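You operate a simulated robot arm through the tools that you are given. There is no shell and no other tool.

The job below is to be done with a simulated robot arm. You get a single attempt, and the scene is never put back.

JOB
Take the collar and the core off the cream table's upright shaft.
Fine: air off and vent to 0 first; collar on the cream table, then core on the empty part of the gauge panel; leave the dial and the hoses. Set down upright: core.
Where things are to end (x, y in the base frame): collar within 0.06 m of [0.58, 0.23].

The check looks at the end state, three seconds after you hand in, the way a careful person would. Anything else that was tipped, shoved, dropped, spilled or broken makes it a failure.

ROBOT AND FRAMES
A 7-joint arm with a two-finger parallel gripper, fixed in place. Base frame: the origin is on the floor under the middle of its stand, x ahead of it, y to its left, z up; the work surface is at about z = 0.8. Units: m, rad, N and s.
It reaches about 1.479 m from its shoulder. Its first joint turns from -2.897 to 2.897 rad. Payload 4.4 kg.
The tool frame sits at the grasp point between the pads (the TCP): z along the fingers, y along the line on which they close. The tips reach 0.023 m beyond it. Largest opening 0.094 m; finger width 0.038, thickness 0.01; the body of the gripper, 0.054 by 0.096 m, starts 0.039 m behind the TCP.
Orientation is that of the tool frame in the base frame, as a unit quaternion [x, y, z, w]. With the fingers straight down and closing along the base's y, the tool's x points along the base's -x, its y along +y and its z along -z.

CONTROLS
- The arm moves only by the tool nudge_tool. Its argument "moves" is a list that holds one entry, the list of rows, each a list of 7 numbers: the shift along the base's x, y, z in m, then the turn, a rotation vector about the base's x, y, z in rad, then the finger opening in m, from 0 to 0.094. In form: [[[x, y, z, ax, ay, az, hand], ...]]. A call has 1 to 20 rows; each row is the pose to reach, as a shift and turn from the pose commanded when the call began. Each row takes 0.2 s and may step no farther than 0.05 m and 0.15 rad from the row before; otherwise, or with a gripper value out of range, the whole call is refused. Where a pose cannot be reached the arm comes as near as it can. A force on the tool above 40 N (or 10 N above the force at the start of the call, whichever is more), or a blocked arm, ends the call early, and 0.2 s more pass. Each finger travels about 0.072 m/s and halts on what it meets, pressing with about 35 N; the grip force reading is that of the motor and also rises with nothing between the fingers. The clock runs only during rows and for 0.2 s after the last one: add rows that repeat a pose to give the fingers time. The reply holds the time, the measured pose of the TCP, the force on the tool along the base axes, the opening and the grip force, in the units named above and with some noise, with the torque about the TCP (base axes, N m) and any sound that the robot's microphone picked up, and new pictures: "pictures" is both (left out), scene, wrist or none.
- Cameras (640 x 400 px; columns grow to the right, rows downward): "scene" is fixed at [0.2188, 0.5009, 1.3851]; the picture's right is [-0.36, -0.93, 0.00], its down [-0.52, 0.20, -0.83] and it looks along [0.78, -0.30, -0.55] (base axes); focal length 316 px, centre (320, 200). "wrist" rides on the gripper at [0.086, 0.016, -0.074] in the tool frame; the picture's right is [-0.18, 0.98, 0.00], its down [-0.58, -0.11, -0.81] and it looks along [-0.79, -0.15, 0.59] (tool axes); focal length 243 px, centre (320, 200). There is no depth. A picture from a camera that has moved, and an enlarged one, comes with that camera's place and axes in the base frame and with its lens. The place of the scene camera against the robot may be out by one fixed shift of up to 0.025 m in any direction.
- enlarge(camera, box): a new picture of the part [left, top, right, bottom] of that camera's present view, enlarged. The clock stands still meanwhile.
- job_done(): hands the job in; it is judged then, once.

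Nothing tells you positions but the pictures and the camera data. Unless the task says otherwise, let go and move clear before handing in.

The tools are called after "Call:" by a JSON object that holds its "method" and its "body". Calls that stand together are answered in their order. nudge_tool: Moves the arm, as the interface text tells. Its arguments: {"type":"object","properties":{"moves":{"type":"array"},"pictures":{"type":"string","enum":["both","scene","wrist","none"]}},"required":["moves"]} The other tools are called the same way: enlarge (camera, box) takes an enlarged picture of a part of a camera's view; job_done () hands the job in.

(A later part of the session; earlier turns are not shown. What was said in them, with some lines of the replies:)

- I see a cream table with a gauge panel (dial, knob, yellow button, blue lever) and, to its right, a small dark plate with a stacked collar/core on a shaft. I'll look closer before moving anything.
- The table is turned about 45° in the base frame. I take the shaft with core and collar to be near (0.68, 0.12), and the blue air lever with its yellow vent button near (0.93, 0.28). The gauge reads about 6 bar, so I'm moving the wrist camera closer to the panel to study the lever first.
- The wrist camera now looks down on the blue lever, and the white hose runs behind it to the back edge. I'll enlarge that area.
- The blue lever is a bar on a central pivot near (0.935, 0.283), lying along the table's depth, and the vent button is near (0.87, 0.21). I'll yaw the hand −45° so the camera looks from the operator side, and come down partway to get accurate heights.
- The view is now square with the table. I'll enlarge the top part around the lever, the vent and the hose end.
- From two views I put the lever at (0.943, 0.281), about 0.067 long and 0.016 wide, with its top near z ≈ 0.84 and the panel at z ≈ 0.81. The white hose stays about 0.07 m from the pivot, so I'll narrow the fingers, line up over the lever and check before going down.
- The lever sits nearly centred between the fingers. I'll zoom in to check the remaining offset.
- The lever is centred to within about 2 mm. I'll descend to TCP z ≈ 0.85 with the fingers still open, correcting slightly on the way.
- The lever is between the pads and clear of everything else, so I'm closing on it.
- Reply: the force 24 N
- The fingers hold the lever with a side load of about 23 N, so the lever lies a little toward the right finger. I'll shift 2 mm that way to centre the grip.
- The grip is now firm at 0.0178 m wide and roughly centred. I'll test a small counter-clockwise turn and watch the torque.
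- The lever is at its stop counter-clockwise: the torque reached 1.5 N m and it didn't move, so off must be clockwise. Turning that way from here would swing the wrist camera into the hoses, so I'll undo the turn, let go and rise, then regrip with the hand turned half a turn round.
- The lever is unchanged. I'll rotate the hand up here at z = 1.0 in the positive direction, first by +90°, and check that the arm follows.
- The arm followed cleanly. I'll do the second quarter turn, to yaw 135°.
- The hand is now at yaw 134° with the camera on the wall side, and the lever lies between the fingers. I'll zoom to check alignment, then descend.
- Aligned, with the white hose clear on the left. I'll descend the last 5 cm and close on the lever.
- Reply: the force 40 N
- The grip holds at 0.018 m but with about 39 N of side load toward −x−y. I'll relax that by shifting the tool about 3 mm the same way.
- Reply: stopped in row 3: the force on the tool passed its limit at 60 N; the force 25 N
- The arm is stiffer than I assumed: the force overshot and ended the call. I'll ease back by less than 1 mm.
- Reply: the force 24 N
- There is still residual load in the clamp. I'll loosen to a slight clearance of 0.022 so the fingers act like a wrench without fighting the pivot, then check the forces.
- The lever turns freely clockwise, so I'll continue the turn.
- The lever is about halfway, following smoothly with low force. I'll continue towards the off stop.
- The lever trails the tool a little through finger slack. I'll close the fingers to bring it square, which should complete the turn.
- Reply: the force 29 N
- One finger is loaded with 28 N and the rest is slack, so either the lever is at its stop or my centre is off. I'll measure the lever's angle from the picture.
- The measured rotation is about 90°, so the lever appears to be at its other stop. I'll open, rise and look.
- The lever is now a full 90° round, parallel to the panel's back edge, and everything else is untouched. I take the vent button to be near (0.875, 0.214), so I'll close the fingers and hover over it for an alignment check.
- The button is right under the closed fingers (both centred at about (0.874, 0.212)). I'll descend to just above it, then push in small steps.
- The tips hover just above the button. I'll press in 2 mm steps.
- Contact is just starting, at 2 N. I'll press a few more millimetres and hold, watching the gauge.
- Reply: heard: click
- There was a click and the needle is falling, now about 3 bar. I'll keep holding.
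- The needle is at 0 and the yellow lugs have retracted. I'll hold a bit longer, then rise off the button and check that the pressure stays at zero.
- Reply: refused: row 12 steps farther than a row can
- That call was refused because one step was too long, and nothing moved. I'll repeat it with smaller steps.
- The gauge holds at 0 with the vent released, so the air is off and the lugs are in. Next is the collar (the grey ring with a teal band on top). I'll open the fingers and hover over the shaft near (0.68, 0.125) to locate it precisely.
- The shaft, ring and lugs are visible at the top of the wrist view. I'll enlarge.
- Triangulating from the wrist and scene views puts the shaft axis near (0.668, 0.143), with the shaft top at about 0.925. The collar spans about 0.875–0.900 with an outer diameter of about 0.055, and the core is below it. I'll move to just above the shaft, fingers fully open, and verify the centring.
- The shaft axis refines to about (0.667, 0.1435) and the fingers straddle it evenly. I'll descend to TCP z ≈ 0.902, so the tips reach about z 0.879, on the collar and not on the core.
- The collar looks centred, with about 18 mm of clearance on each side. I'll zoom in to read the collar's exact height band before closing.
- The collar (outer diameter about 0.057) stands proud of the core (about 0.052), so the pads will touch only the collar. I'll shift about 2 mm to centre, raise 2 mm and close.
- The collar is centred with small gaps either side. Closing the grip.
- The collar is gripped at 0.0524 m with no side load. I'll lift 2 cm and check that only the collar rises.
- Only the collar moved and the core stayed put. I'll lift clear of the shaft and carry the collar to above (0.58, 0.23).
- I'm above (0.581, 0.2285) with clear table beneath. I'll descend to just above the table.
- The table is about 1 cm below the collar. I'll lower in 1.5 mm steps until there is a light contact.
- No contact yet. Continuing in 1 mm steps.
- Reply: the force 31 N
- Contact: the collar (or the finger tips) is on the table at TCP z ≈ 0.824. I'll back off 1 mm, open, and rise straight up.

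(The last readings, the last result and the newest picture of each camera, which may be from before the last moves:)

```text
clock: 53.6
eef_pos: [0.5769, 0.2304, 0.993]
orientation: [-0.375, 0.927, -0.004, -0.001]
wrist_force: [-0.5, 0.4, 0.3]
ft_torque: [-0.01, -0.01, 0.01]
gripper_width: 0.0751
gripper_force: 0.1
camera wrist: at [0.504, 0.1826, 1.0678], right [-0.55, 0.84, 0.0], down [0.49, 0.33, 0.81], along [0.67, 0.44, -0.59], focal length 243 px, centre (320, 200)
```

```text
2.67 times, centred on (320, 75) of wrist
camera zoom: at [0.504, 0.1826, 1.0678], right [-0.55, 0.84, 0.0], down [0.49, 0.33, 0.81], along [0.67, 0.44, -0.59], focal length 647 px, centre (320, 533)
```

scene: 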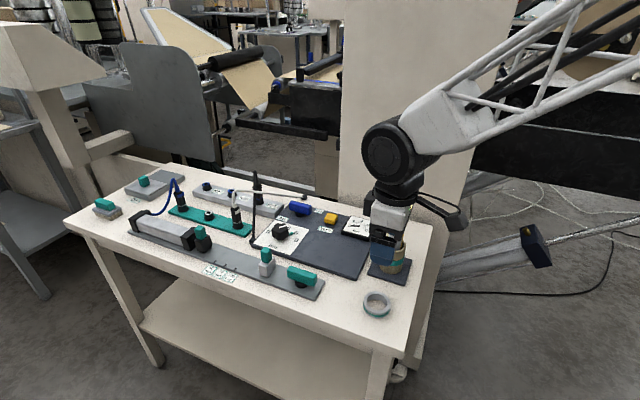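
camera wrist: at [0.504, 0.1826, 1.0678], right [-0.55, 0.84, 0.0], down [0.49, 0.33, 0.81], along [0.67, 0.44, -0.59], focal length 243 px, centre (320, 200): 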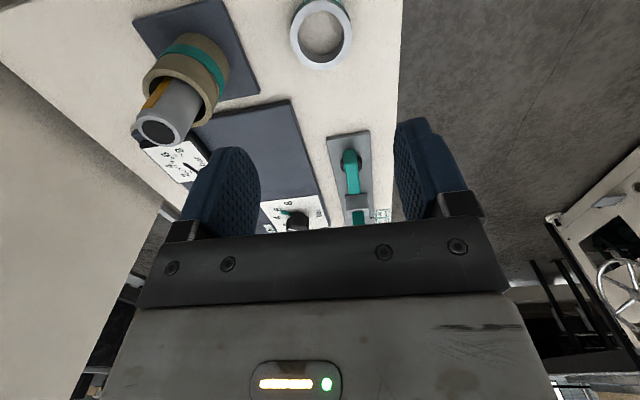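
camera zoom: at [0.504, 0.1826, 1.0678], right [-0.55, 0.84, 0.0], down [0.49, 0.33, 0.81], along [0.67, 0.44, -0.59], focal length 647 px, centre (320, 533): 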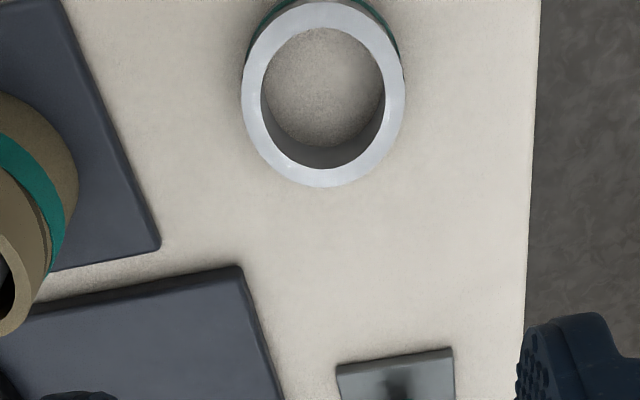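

The collar lies flat on the cream table at about (0.578, 0.231), and the gauge still reads 0. Now the core: I'll return above the shaft with fingers fully open.

Call:
{"method": "nudge_tool", "body": {"moves": [[[0.0, 0.0, 0.02, 0, 0, 0, 0.094], [0.03, -0.03, 0.02, 0, 0, 0, 0.094], [0.06, -0.06, 0.02, 0, 0, 0, 0.094], [0.087, -0.087, 0.01, 0, 0, 0, 0.094], [0.087, -0.087, -0.01, 0, 0, 0, 0.094], [0.087, -0.087, -0.01, 0, 0, 0, 0.094]]], "pictures": "both"}}

Call:
{"method": "enlarge", "body": {"camera": "wrist", "box": [200, 0, 440, 150]}}

Call:
{"method": "enlarge", "body": {"camera": "scene", "box": [350, 180, 450, 290]}}

```text
clock: 55.0
eef_pos: [0.6659, 0.1431, 0.9847]
orientation: [-0.373, 0.928, -0.003, 0.001]
wrist_force: [-0.1, -0.8, 0.2]
ft_torque: [-0.02, 0.02, 0.01]
gripper_width: 0.0941
gripper_force: 0.2
camera wrist: at [0.5927, 0.0951, 1.0582], right [-0.55, 0.84, 0.0], down [0.49, 0.33, 0.81], along [0.68, 0.44, -0.59], focal length 243 px, centre (320, 200)
```

scene: 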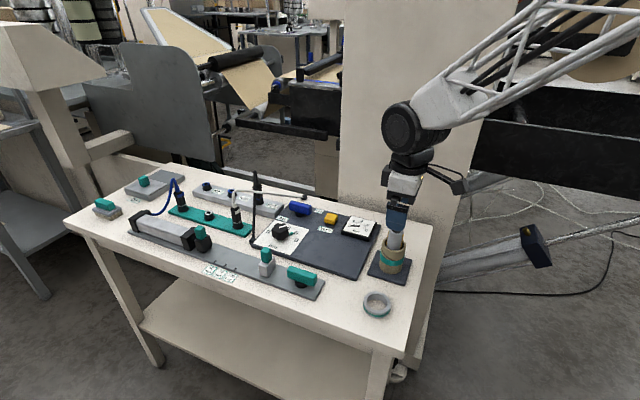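
wrist: 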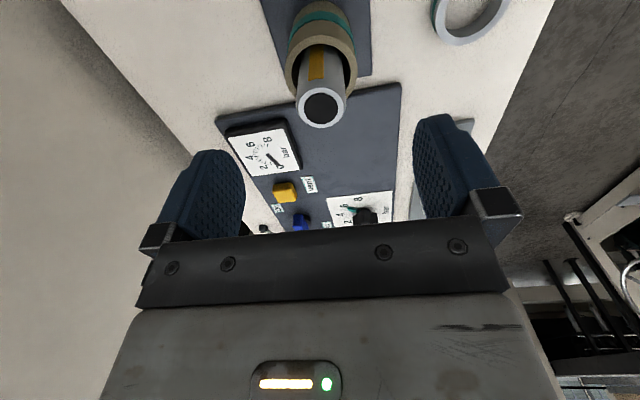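

```text
2.67 times, centred on (320, 75) of wrist
camera zoom: at [0.5927, 0.0951, 1.0582], right [-0.55, 0.84, 0.0], down [0.49, 0.33, 0.81], along [0.68, 0.44, -0.59], focal length 647 px, centre (320, 533)
```

zoom: 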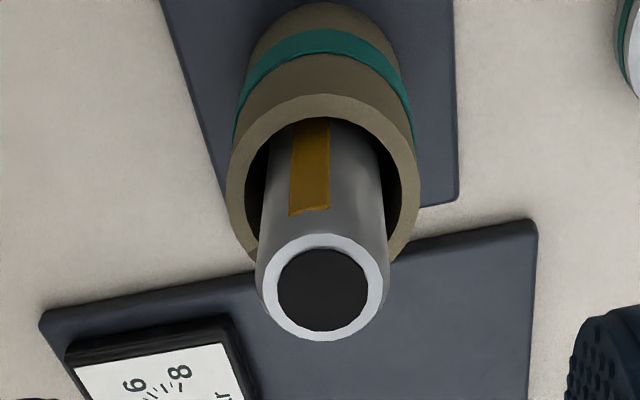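

```text
3.64 times, centred on (400, 235) of scene
camera zoom: at [0.2188, 0.5009, 1.3851], right [-0.36, -0.93, 0.0], down [-0.52, 0.2, -0.83], along [0.78, -0.3, -0.55], focal length 1148 px, centre (29, 73)
```

zoom: 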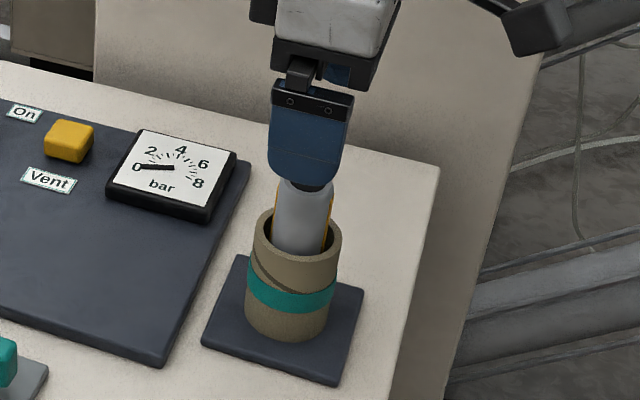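

The core top is at z ≈ 0.881 and the shaft top at about 0.922. I'll descend to TCP z ≈ 0.888, so the tips reach 0.865, about 16 mm onto the core, and the palm still clears the shaft top.

Call:
{"method": "nudge_tool", "body": {"moves": [[[0, 0, -0.03, 0, 0, 0, 0.094], [0, 0, -0.06, 0, 0, 0, 0.094], [0, 0, -0.08, 0, 0, 0, 0.094], [0, 0, -0.09, 0, 0, 0, 0.094], [0, 0, -0.095, 0, 0, 0, 0.094], [0, 0, -0.095, 0, 0, 0, 0.094]]], "pictures": "both"}}

Call:
{"method": "enlarge", "body": {"camera": "wrist", "box": [180, 60, 460, 240]}}

Call:
{"method": "enlarge", "body": {"camera": "scene", "box": [350, 190, 440, 290]}}

```text
clock: 56.4
eef_pos: [0.6676, 0.1418, 0.8896]
orientation: [-0.374, 0.928, -0.002, 0.0]
wrist_force: [0.1, -0.7, -0.3]
ft_torque: [-0.03, 0.02, 0.03]
gripper_width: 0.0937
gripper_force: 0.1
camera wrist: at [0.5941, 0.0951, 0.9629], right [-0.55, 0.84, 0.0], down [0.49, 0.33, 0.81], along [0.68, 0.44, -0.59], focal length 243 px, centre (320, 200)
```

scene: 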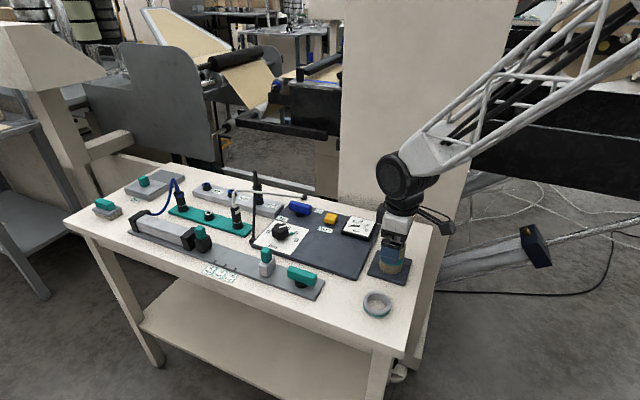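
wrist: 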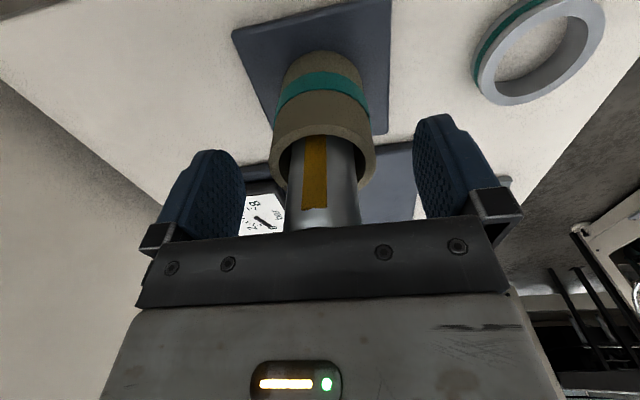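

```text
2.22 times, centred on (320, 150) of wrist
camera zoom: at [0.5941, 0.0951, 0.9629], right [-0.55, 0.84, 0.0], down [0.49, 0.33, 0.81], along [0.68, 0.44, -0.59], focal length 539 px, centre (320, 311)
```

zoom: 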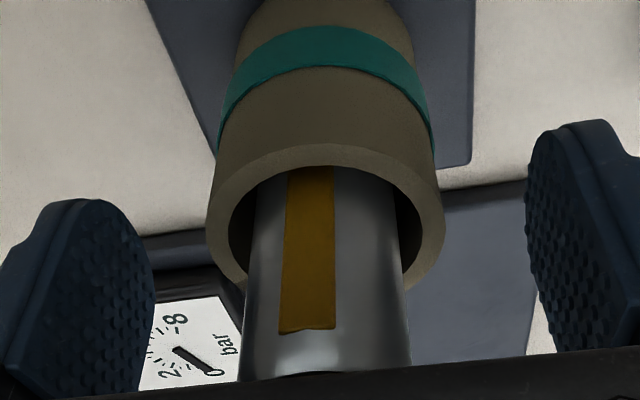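

```text
4.00 times, centred on (395, 240) of scene
camera zoom: at [0.2188, 0.5009, 1.3851], right [-0.36, -0.93, 0.0], down [-0.52, 0.2, -0.83], along [0.78, -0.3, -0.55], focal length 1263 px, centre (20, 40)
```

zoom: 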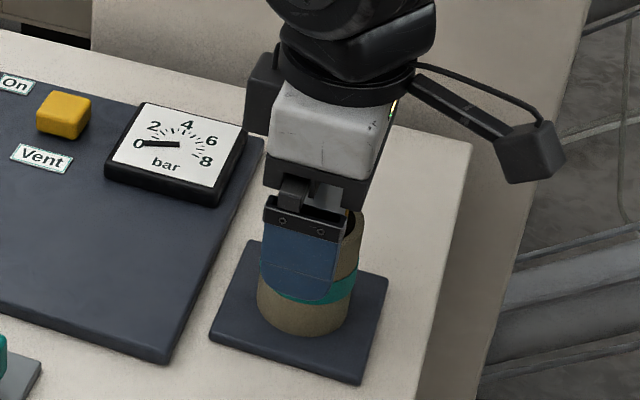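

No contact with the shaft, and the core is centred to about 1 mm. Closing on the core.

Call:
{"method": "nudge_tool", "body": {"moves": [[[-0.0005, 0.0005, 0, 0, 0, 0, 0.08], [-0.0005, 0.0005, 0, 0, 0, 0, 0.065], [-0.0005, 0.0005, 0, 0, 0, 0, 0.055], [-0.0005, 0.0005, 0, 0, 0, 0, 0.045], [-0.0005, 0.0005, 0, 0, 0, 0, 0.043], [-0.0005, 0.0005, 0, 0, 0, 0, 0.043]]], "pictures": "wrist"}}

```text
clock: 57.8
eef_pos: [0.6658, 0.1435, 0.8895]
orientation: [-0.374, 0.927, -0.003, 0.0]
wrist_force: [-0.7, 0.1, -0.2]
ft_torque: [0.03, 0.04, 0.03]
gripper_width: 0.0505
gripper_force: 35.0
camera wrist: at [0.5936, 0.0958, 0.9637], right [-0.55, 0.84, 0.0], down [0.49, 0.33, 0.81], along [0.68, 0.44, -0.59], focal length 243 px, centre (320, 200)
```

wrist: 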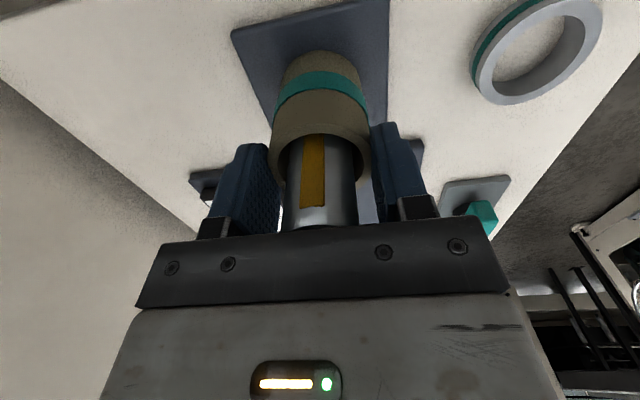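

The core is gripped at 0.0505 m with no side load. I'll lift it slowly at first and watch the force.

Call:
{"method": "nudge_tool", "body": {"moves": [[[0, 0, 0.005, 0, 0, 0, 0.043], [0, 0, 0.012, 0, 0, 0, 0.043], [0, 0, 0.022, 0, 0, 0, 0.043], [0, 0, 0.03, 0, 0, 0, 0.043], [0, 0, 0.03, 0, 0, 0, 0.043]]], "pictures": "both"}}

Call:
{"method": "enlarge", "body": {"camera": "scene", "box": [350, 190, 440, 290]}}

```text
clock: 59.0
eef_pos: [0.6656, 0.1445, 0.919]
orientation: [-0.373, 0.928, -0.002, -0.001]
wrist_force: [-0.7, -0.4, -0.1]
ft_torque: [-0.02, 0.0, -0.03]
gripper_width: 0.0508
gripper_force: 35.0
camera wrist: at [0.5927, 0.0962, 0.9923], right [-0.55, 0.84, 0.0], down [0.49, 0.33, 0.81], along [0.67, 0.44, -0.59], focal length 243 px, centre (320, 200)
```

scene: 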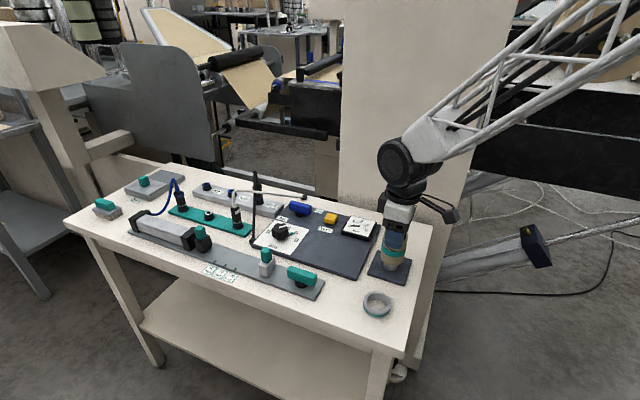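
wrist: 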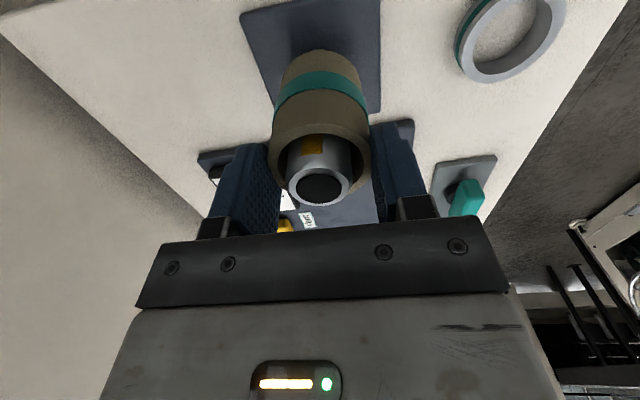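

```text
4.00 times, centred on (395, 240) of scene
camera zoom: at [0.2188, 0.5009, 1.3851], right [-0.36, -0.93, 0.0], down [-0.52, 0.2, -0.83], along [0.78, -0.3, -0.55], focal length 1263 px, centre (20, 40)
```

zoom: 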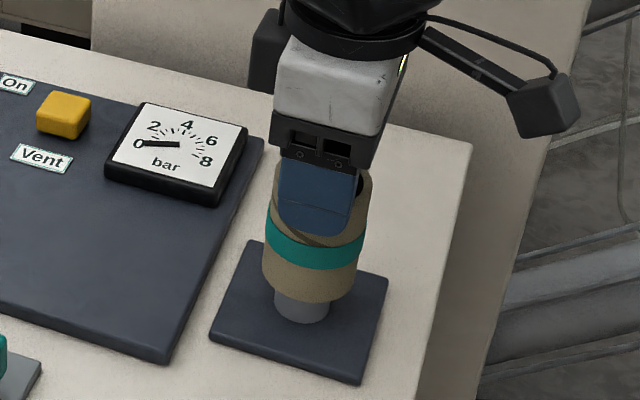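

The core slides freely up the shaft. I'll lift it well clear of the shaft top, then carry it over the empty front-right part of the gauge panel, near (0.765, 0.255).

Call:
{"method": "nudge_tool", "body": {"moves": [[[0, 0, 0.03, 0, 0, 0, 0.043], [0, 0, 0.06, 0, 0, 0, 0.043], [0, 0, 0.09, 0, 0, 0, 0.043], [0, 0, 0.12, 0, 0, 0, 0.043], [0, 0, 0.135, 0, 0, 0, 0.043], [0.02, 0.022, 0.135, 0, 0, 0, 0.043], [0.045, 0.05, 0.135, 0, 0, 0, 0.043], [0.07, 0.08, 0.135, 0, 0, 0, 0.043], [0.09, 0.1, 0.125, 0, 0, 0, 0.043], [0.099, 0.111, 0.11, 0, 0, 0, 0.043], [0.099, 0.111, 0.11, 0, 0, 0, 0.043]]], "pictures": "both"}}

Call:
{"method": "enlarge", "body": {"camera": "wrist", "box": [180, 0, 500, 240]}}

Call:
{"method": "enlarge", "body": {"camera": "scene", "box": [270, 170, 430, 300]}}

```text
clock: 61.4
eef_pos: [0.7654, 0.2541, 1.0306]
orientation: [-0.374, 0.927, -0.002, 0.0]
wrist_force: [-0.2, 0.3, -0.4]
ft_torque: [0.0, -0.03, 0.01]
gripper_width: 0.0503
gripper_force: 35.1
camera wrist: at [0.692, 0.2061, 1.1055], right [-0.55, 0.84, 0.0], down [0.49, 0.33, 0.81], along [0.68, 0.44, -0.59], focal length 243 px, centre (320, 200)
```

scene: 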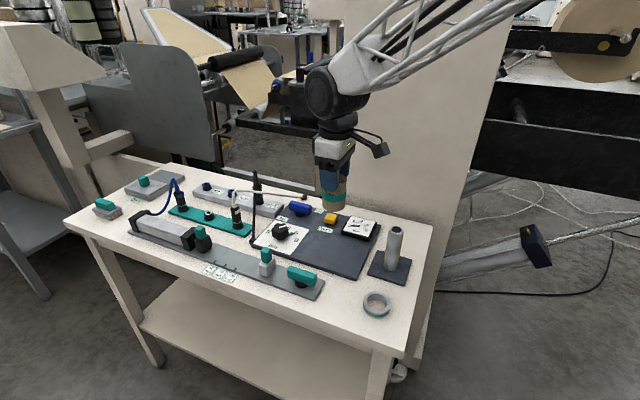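
wrist: 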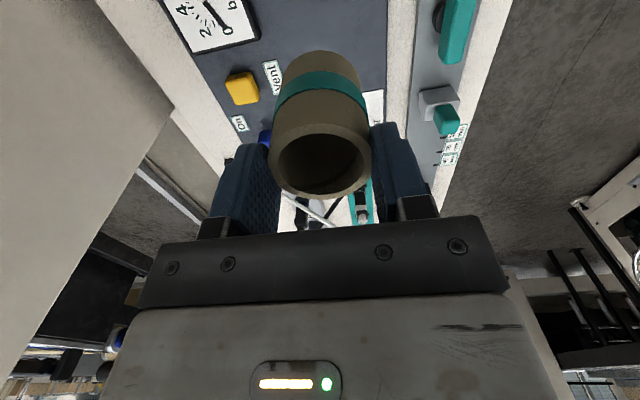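

```text
1.67 times, centred on (340, 120) of wrist
camera zoom: at [0.692, 0.2061, 1.1055], right [-0.55, 0.84, 0.0], down [0.49, 0.33, 0.81], along [0.68, 0.44, -0.59], focal length 404 px, centre (287, 333)
```

zoom: 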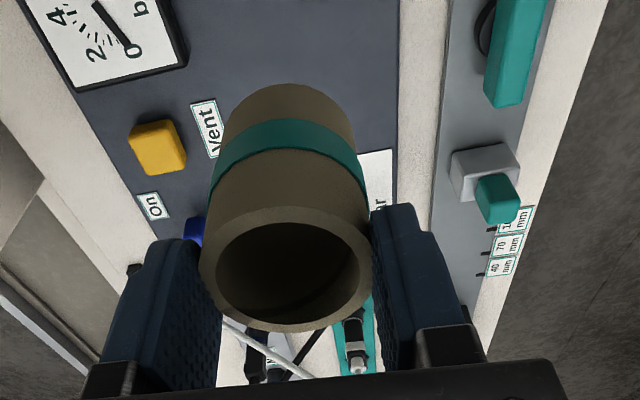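

```text
3.08 times, centred on (350, 235) of scene
camera zoom: at [0.2188, 0.5009, 1.3851], right [-0.36, -0.93, 0.0], down [-0.52, 0.2, -0.83], along [0.78, -0.3, -0.55], focal length 972 px, centre (228, 92)
```

zoom: 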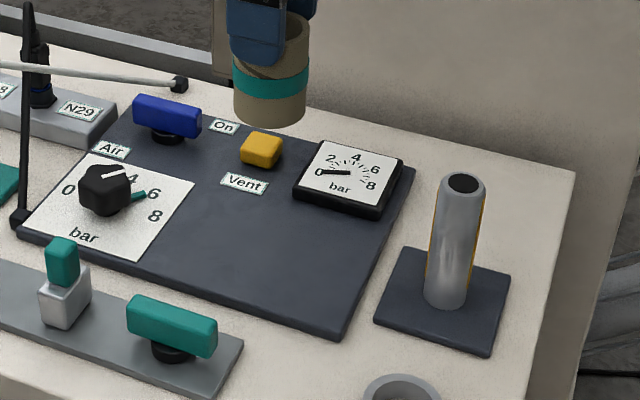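

The core hangs upright over the empty area, between the regulator plate, the vent label and the gauge. I'll descend quickly to TCP z ≈ 0.905, then slowly.

Call:
{"method": "nudge_tool", "body": {"moves": [[[0, 0, -0.03, 0, 0, 0, 0.043], [0, 0, -0.06, 0, 0, 0, 0.043], [0, 0, -0.09, 0, 0, 0, 0.043], [0, 0, -0.11, 0, 0, 0, 0.043], [0, 0, -0.122, 0, 0, 0, 0.043], [0, 0, -0.128, 0, 0, 0, 0.043], [0, 0, -0.128, 0, 0, 0, 0.043]]], "pictures": "both"}}

Call:
{"method": "enlarge", "body": {"camera": "scene", "box": [270, 170, 430, 300]}}

```text
clock: 63.0
eef_pos: [0.766, 0.2562, 0.9002]
orientation: [-0.374, 0.927, -0.002, 0.0]
wrist_force: [-0.1, -1.1, -0.6]
ft_torque: [0.0, -0.03, 0.04]
gripper_width: 0.0506
gripper_force: 34.9
camera wrist: at [0.6926, 0.207, 0.9751], right [-0.55, 0.84, 0.0], down [0.49, 0.33, 0.81], along [0.68, 0.44, -0.59], focal length 243 px, centre (320, 200)
```

scene: 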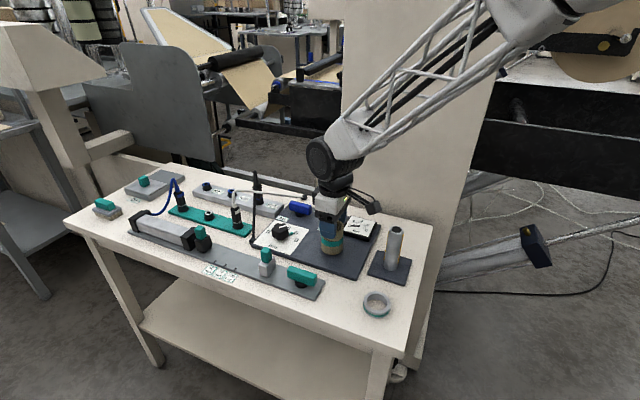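
wrist: 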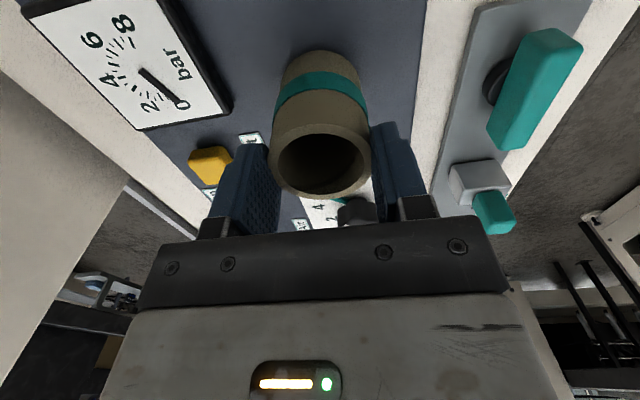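

```text
3.08 times, centred on (350, 235) of scene
camera zoom: at [0.2188, 0.5009, 1.3851], right [-0.36, -0.93, 0.0], down [-0.52, 0.2, -0.83], along [0.78, -0.3, -0.55], focal length 972 px, centre (228, 92)
```

zoom: 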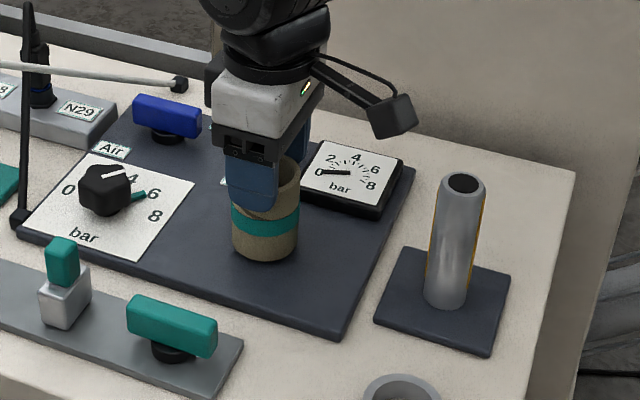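

The core is just above the panel, clear of the labels, gauge and regulator plate. I'll lower in 1.5 mm steps to feel for contact.

Call:
{"method": "nudge_tool", "body": {"moves": [[[0, 0, -0.0015, 0, 0, 0, 0.043], [0, 0, -0.003, 0, 0, 0, 0.043], [0, 0, -0.0045, 0, 0, 0, 0.043], [0, 0, -0.0045, 0, 0, 0, 0.043]]], "pictures": "none"}}

Call:
{"method": "nudge_tool", "body": {"moves": [[[0, 0, -0.001, 0, 0, 0, 0.043], [0, 0, -0.002, 0, 0, 0, 0.043], [0, 0, -0.002, 0, 0, 0, 0.043]]], "pictures": "none"}}

```text
clock: 64.0
eef_pos: [0.7665, 0.2562, 0.8959]
orientation: [-0.374, 0.928, -0.003, 0.001]
wrist_force: [-0.1, 0.4, -0.5]
ft_torque: [0.0, 0.02, -0.03]
gripper_width: 0.0503
gripper_force: 34.6
```

```text
clock: 64.8
eef_pos: [0.7664, 0.2554, 0.8941]
orientation: [-0.374, 0.928, -0.003, 0.0]
wrist_force: [0.4, -0.1, -0.5]
ft_torque: [-0.01, 0.02, -0.01]
gripper_width: 0.0505
gripper_force: 34.8
```

Call:
{"method": "nudge_tool", "body": {"moves": [[[0, 0, -0.001, 0, 0, 0, 0.043], [0, 0, -0.001, 0, 0, 0, 0.043]]], "pictures": "none"}}

Call:
{"method": "nudge_tool", "body": {"moves": [[[0, 0, -0.001, 0, 0, 0, 0.043], [0, 0, -0.001, 0, 0, 0, 0.043]]], "pictures": "none"}}

```text
clock: 65.4
eef_pos: [0.765, 0.2557, 0.893]
orientation: [-0.374, 0.927, -0.003, 0.0]
wrist_force: [1.0, 0.0, 0.0]
ft_torque: [0.01, 0.02, -0.03]
gripper_width: 0.0501
gripper_force: 35.2
```

```text
clock: 66.0
eef_pos: [0.7668, 0.2554, 0.8927]
orientation: [-0.373, 0.928, -0.002, 0.001]
wrist_force: [-3.7, -5.4, 24.4]
ft_torque: [-0.03, 0.62, 0.13]
gripper_width: 0.0505
gripper_force: 34.5
```

Contact: 24 N, so the core is on the panel. I'll ease up half a millimetre, open evenly, then rise straight up.

Call:
{"method": "nudge_tool", "body": {"moves": [[[0, 0, 0.0007, 0, 0, 0, 0.043], [0, 0, 0.0007, 0, 0, 0, 0.043]]], "pictures": "none"}}

Call:
{"method": "nudge_tool", "body": {"moves": [[[0, 0, 0, 0, 0, 0, 0.053], [0, 0, 0, 0, 0, 0, 0.06], [0, 0, 0, 0, 0, 0, 0.072], [0, 0, 0, 0, 0, 0, 0.085], [0, 0, 0, 0, 0, 0, 0.085]]], "pictures": "both"}}

```text
clock: 66.6
eef_pos: [0.7667, 0.2563, 0.8938]
orientation: [-0.374, 0.927, -0.002, 0.001]
wrist_force: [5.3, 1.5, 23.0]
ft_torque: [0.36, -0.23, -0.01]
gripper_width: 0.0504
gripper_force: 35.2
```

```text
clock: 67.8
eef_pos: [0.766, 0.255, 0.8921]
orientation: [-0.373, 0.928, -0.003, 0.0]
wrist_force: [0.6, -0.7, -0.8]
ft_torque: [-0.01, -0.02, -0.01]
gripper_width: 0.0849
gripper_force: 0.0
camera wrist: at [0.6927, 0.2075, 0.9665], right [-0.55, 0.84, 0.0], down [0.49, 0.33, 0.81], along [0.68, 0.44, -0.59], focal length 243 px, centre (320, 200)
```

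scene: 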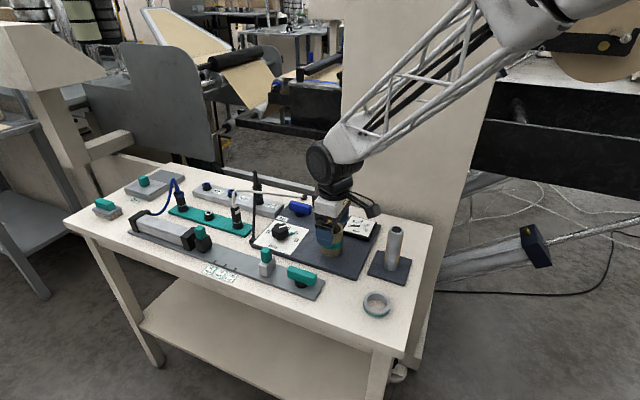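
wrist: 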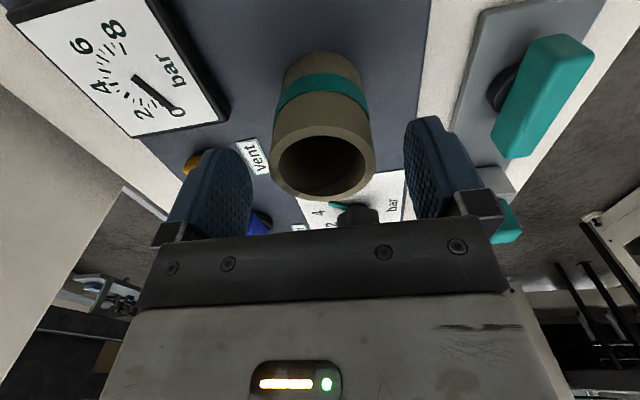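

The core stands on the panel, released. I'll rise straight up and clear of everything.

Call:
{"method": "nudge_tool", "body": {"moves": [[[0, 0, 0.02, 0, 0, 0, 0.085], [0, 0, 0.05, 0, 0, 0, 0.085], [0, 0, 0.09, 0, 0, 0, 0.085], [0, 0, 0.13, 0, 0, 0, 0.085], [0, 0, 0.17, 0, 0, 0, 0.085], [0, 0, 0.21, 0, 0, 0, 0.085], [-0.03, -0.03, 0.23, 0, 0, 0, 0.085], [-0.06, -0.06, 0.24, 0, 0, 0, 0.085], [-0.09, -0.09, 0.25, 0, 0, 0, 0.085], [-0.09, -0.09, 0.25, 0, 0, 0, 0.085]]], "pictures": "both"}}

Call:
{"method": "enlarge", "body": {"camera": "scene", "box": [240, 170, 430, 330]}}

Call:
{"method": "enlarge", "body": {"camera": "scene", "box": [60, 150, 330, 320]}}

Call:
{"method": "enlarge", "body": {"camera": "wrist", "box": [200, 0, 520, 200]}}

```text
clock: 70.0
eef_pos: [0.6708, 0.1651, 1.1412]
orientation: [-0.374, 0.928, -0.002, 0.0]
wrist_force: [-0.7, 0.4, -0.3]
ft_torque: [0.0, -0.01, -0.03]
gripper_width: 0.085
gripper_force: 0.1
camera wrist: at [0.598, 0.1168, 1.2157], right [-0.55, 0.84, 0.0], down [0.49, 0.33, 0.81], along [0.68, 0.44, -0.59], focal length 243 px, centre (320, 200)
```

scene: 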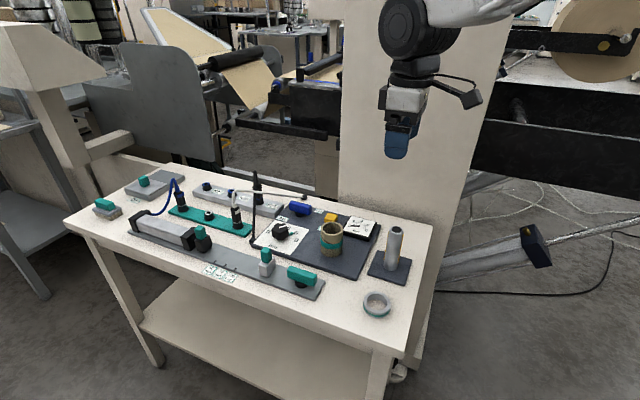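
wrist: 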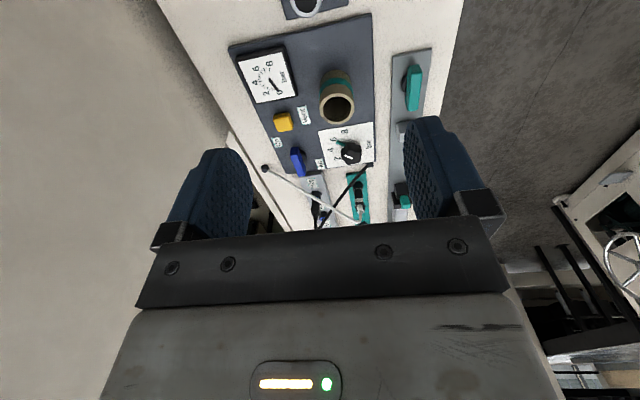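

```text
2.50 times, centred on (335, 250) of scene
camera zoom: at [0.2188, 0.5009, 1.3851], right [-0.36, -0.93, 0.0], down [-0.52, 0.2, -0.83], along [0.78, -0.3, -0.55], focal length 790 px, centre (282, 75)
```

zoom: 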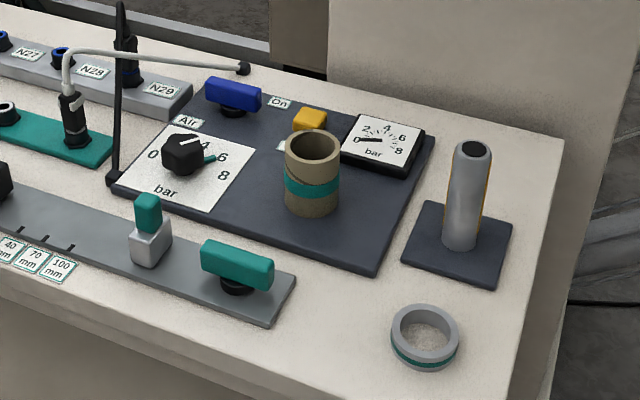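

```text
2.35 times, centred on (195, 235) of scene
camera zoom: at [0.2188, 0.5009, 1.3851], right [-0.36, -0.93, 0.0], down [-0.52, 0.2, -0.83], along [0.78, -0.3, -0.55], focal length 743 px, centre (614, 118)
```

zoom: 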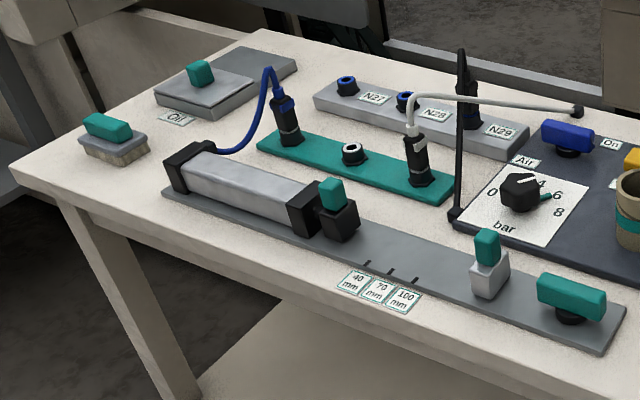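

```text
2.00 times, centred on (360, 100) of wrist
camera zoom: at [0.598, 0.1168, 1.2157], right [-0.55, 0.84, 0.0], down [0.49, 0.33, 0.81], along [0.68, 0.44, -0.59], focal length 485 px, centre (240, 400)
```

zoom: 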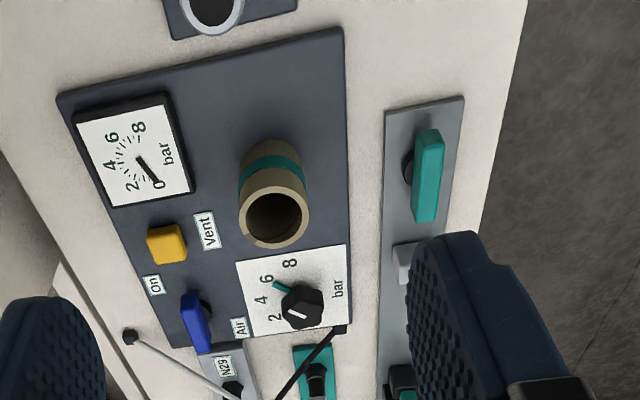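

The air lever is off and the gauge reads 0. The collar lies flat on the cream table near (0.58, 0.23), and the core stands upright on the empty part of the gauge panel. The regulator dial and hoses are as they were, and the arm is clear, so I'm handing in.

Call:
{"method": "job_done", "body": {}}

```text
The job is handed in.
```

I took the collar and the core off the shaft and set both down where you asked, and I have handed the job in; no verdict has come back yet.

- **Air:** I turned the blue lever a full 90° to its other stop and held the vent button until the gauge read 0. It still read 0 in the last picture.
- **Collar:** it lies flat on the cream table at about (0.58, 0.23).
- **Core:** it stands upright on the empty part of the gauge panel at about (0.766, 0.255), clear of the gauge, the labels and the regulator plate.
- **Dial and hoses:** I touched neither, and they look the same as at the start.

While I was centring the grip on the air lever, the side force briefly reached 60 N and stopped that move. I loosened the grip and turned the lever with light force after that. Nothing else was tipped or moved that I could see, and the arm is clear of the table.
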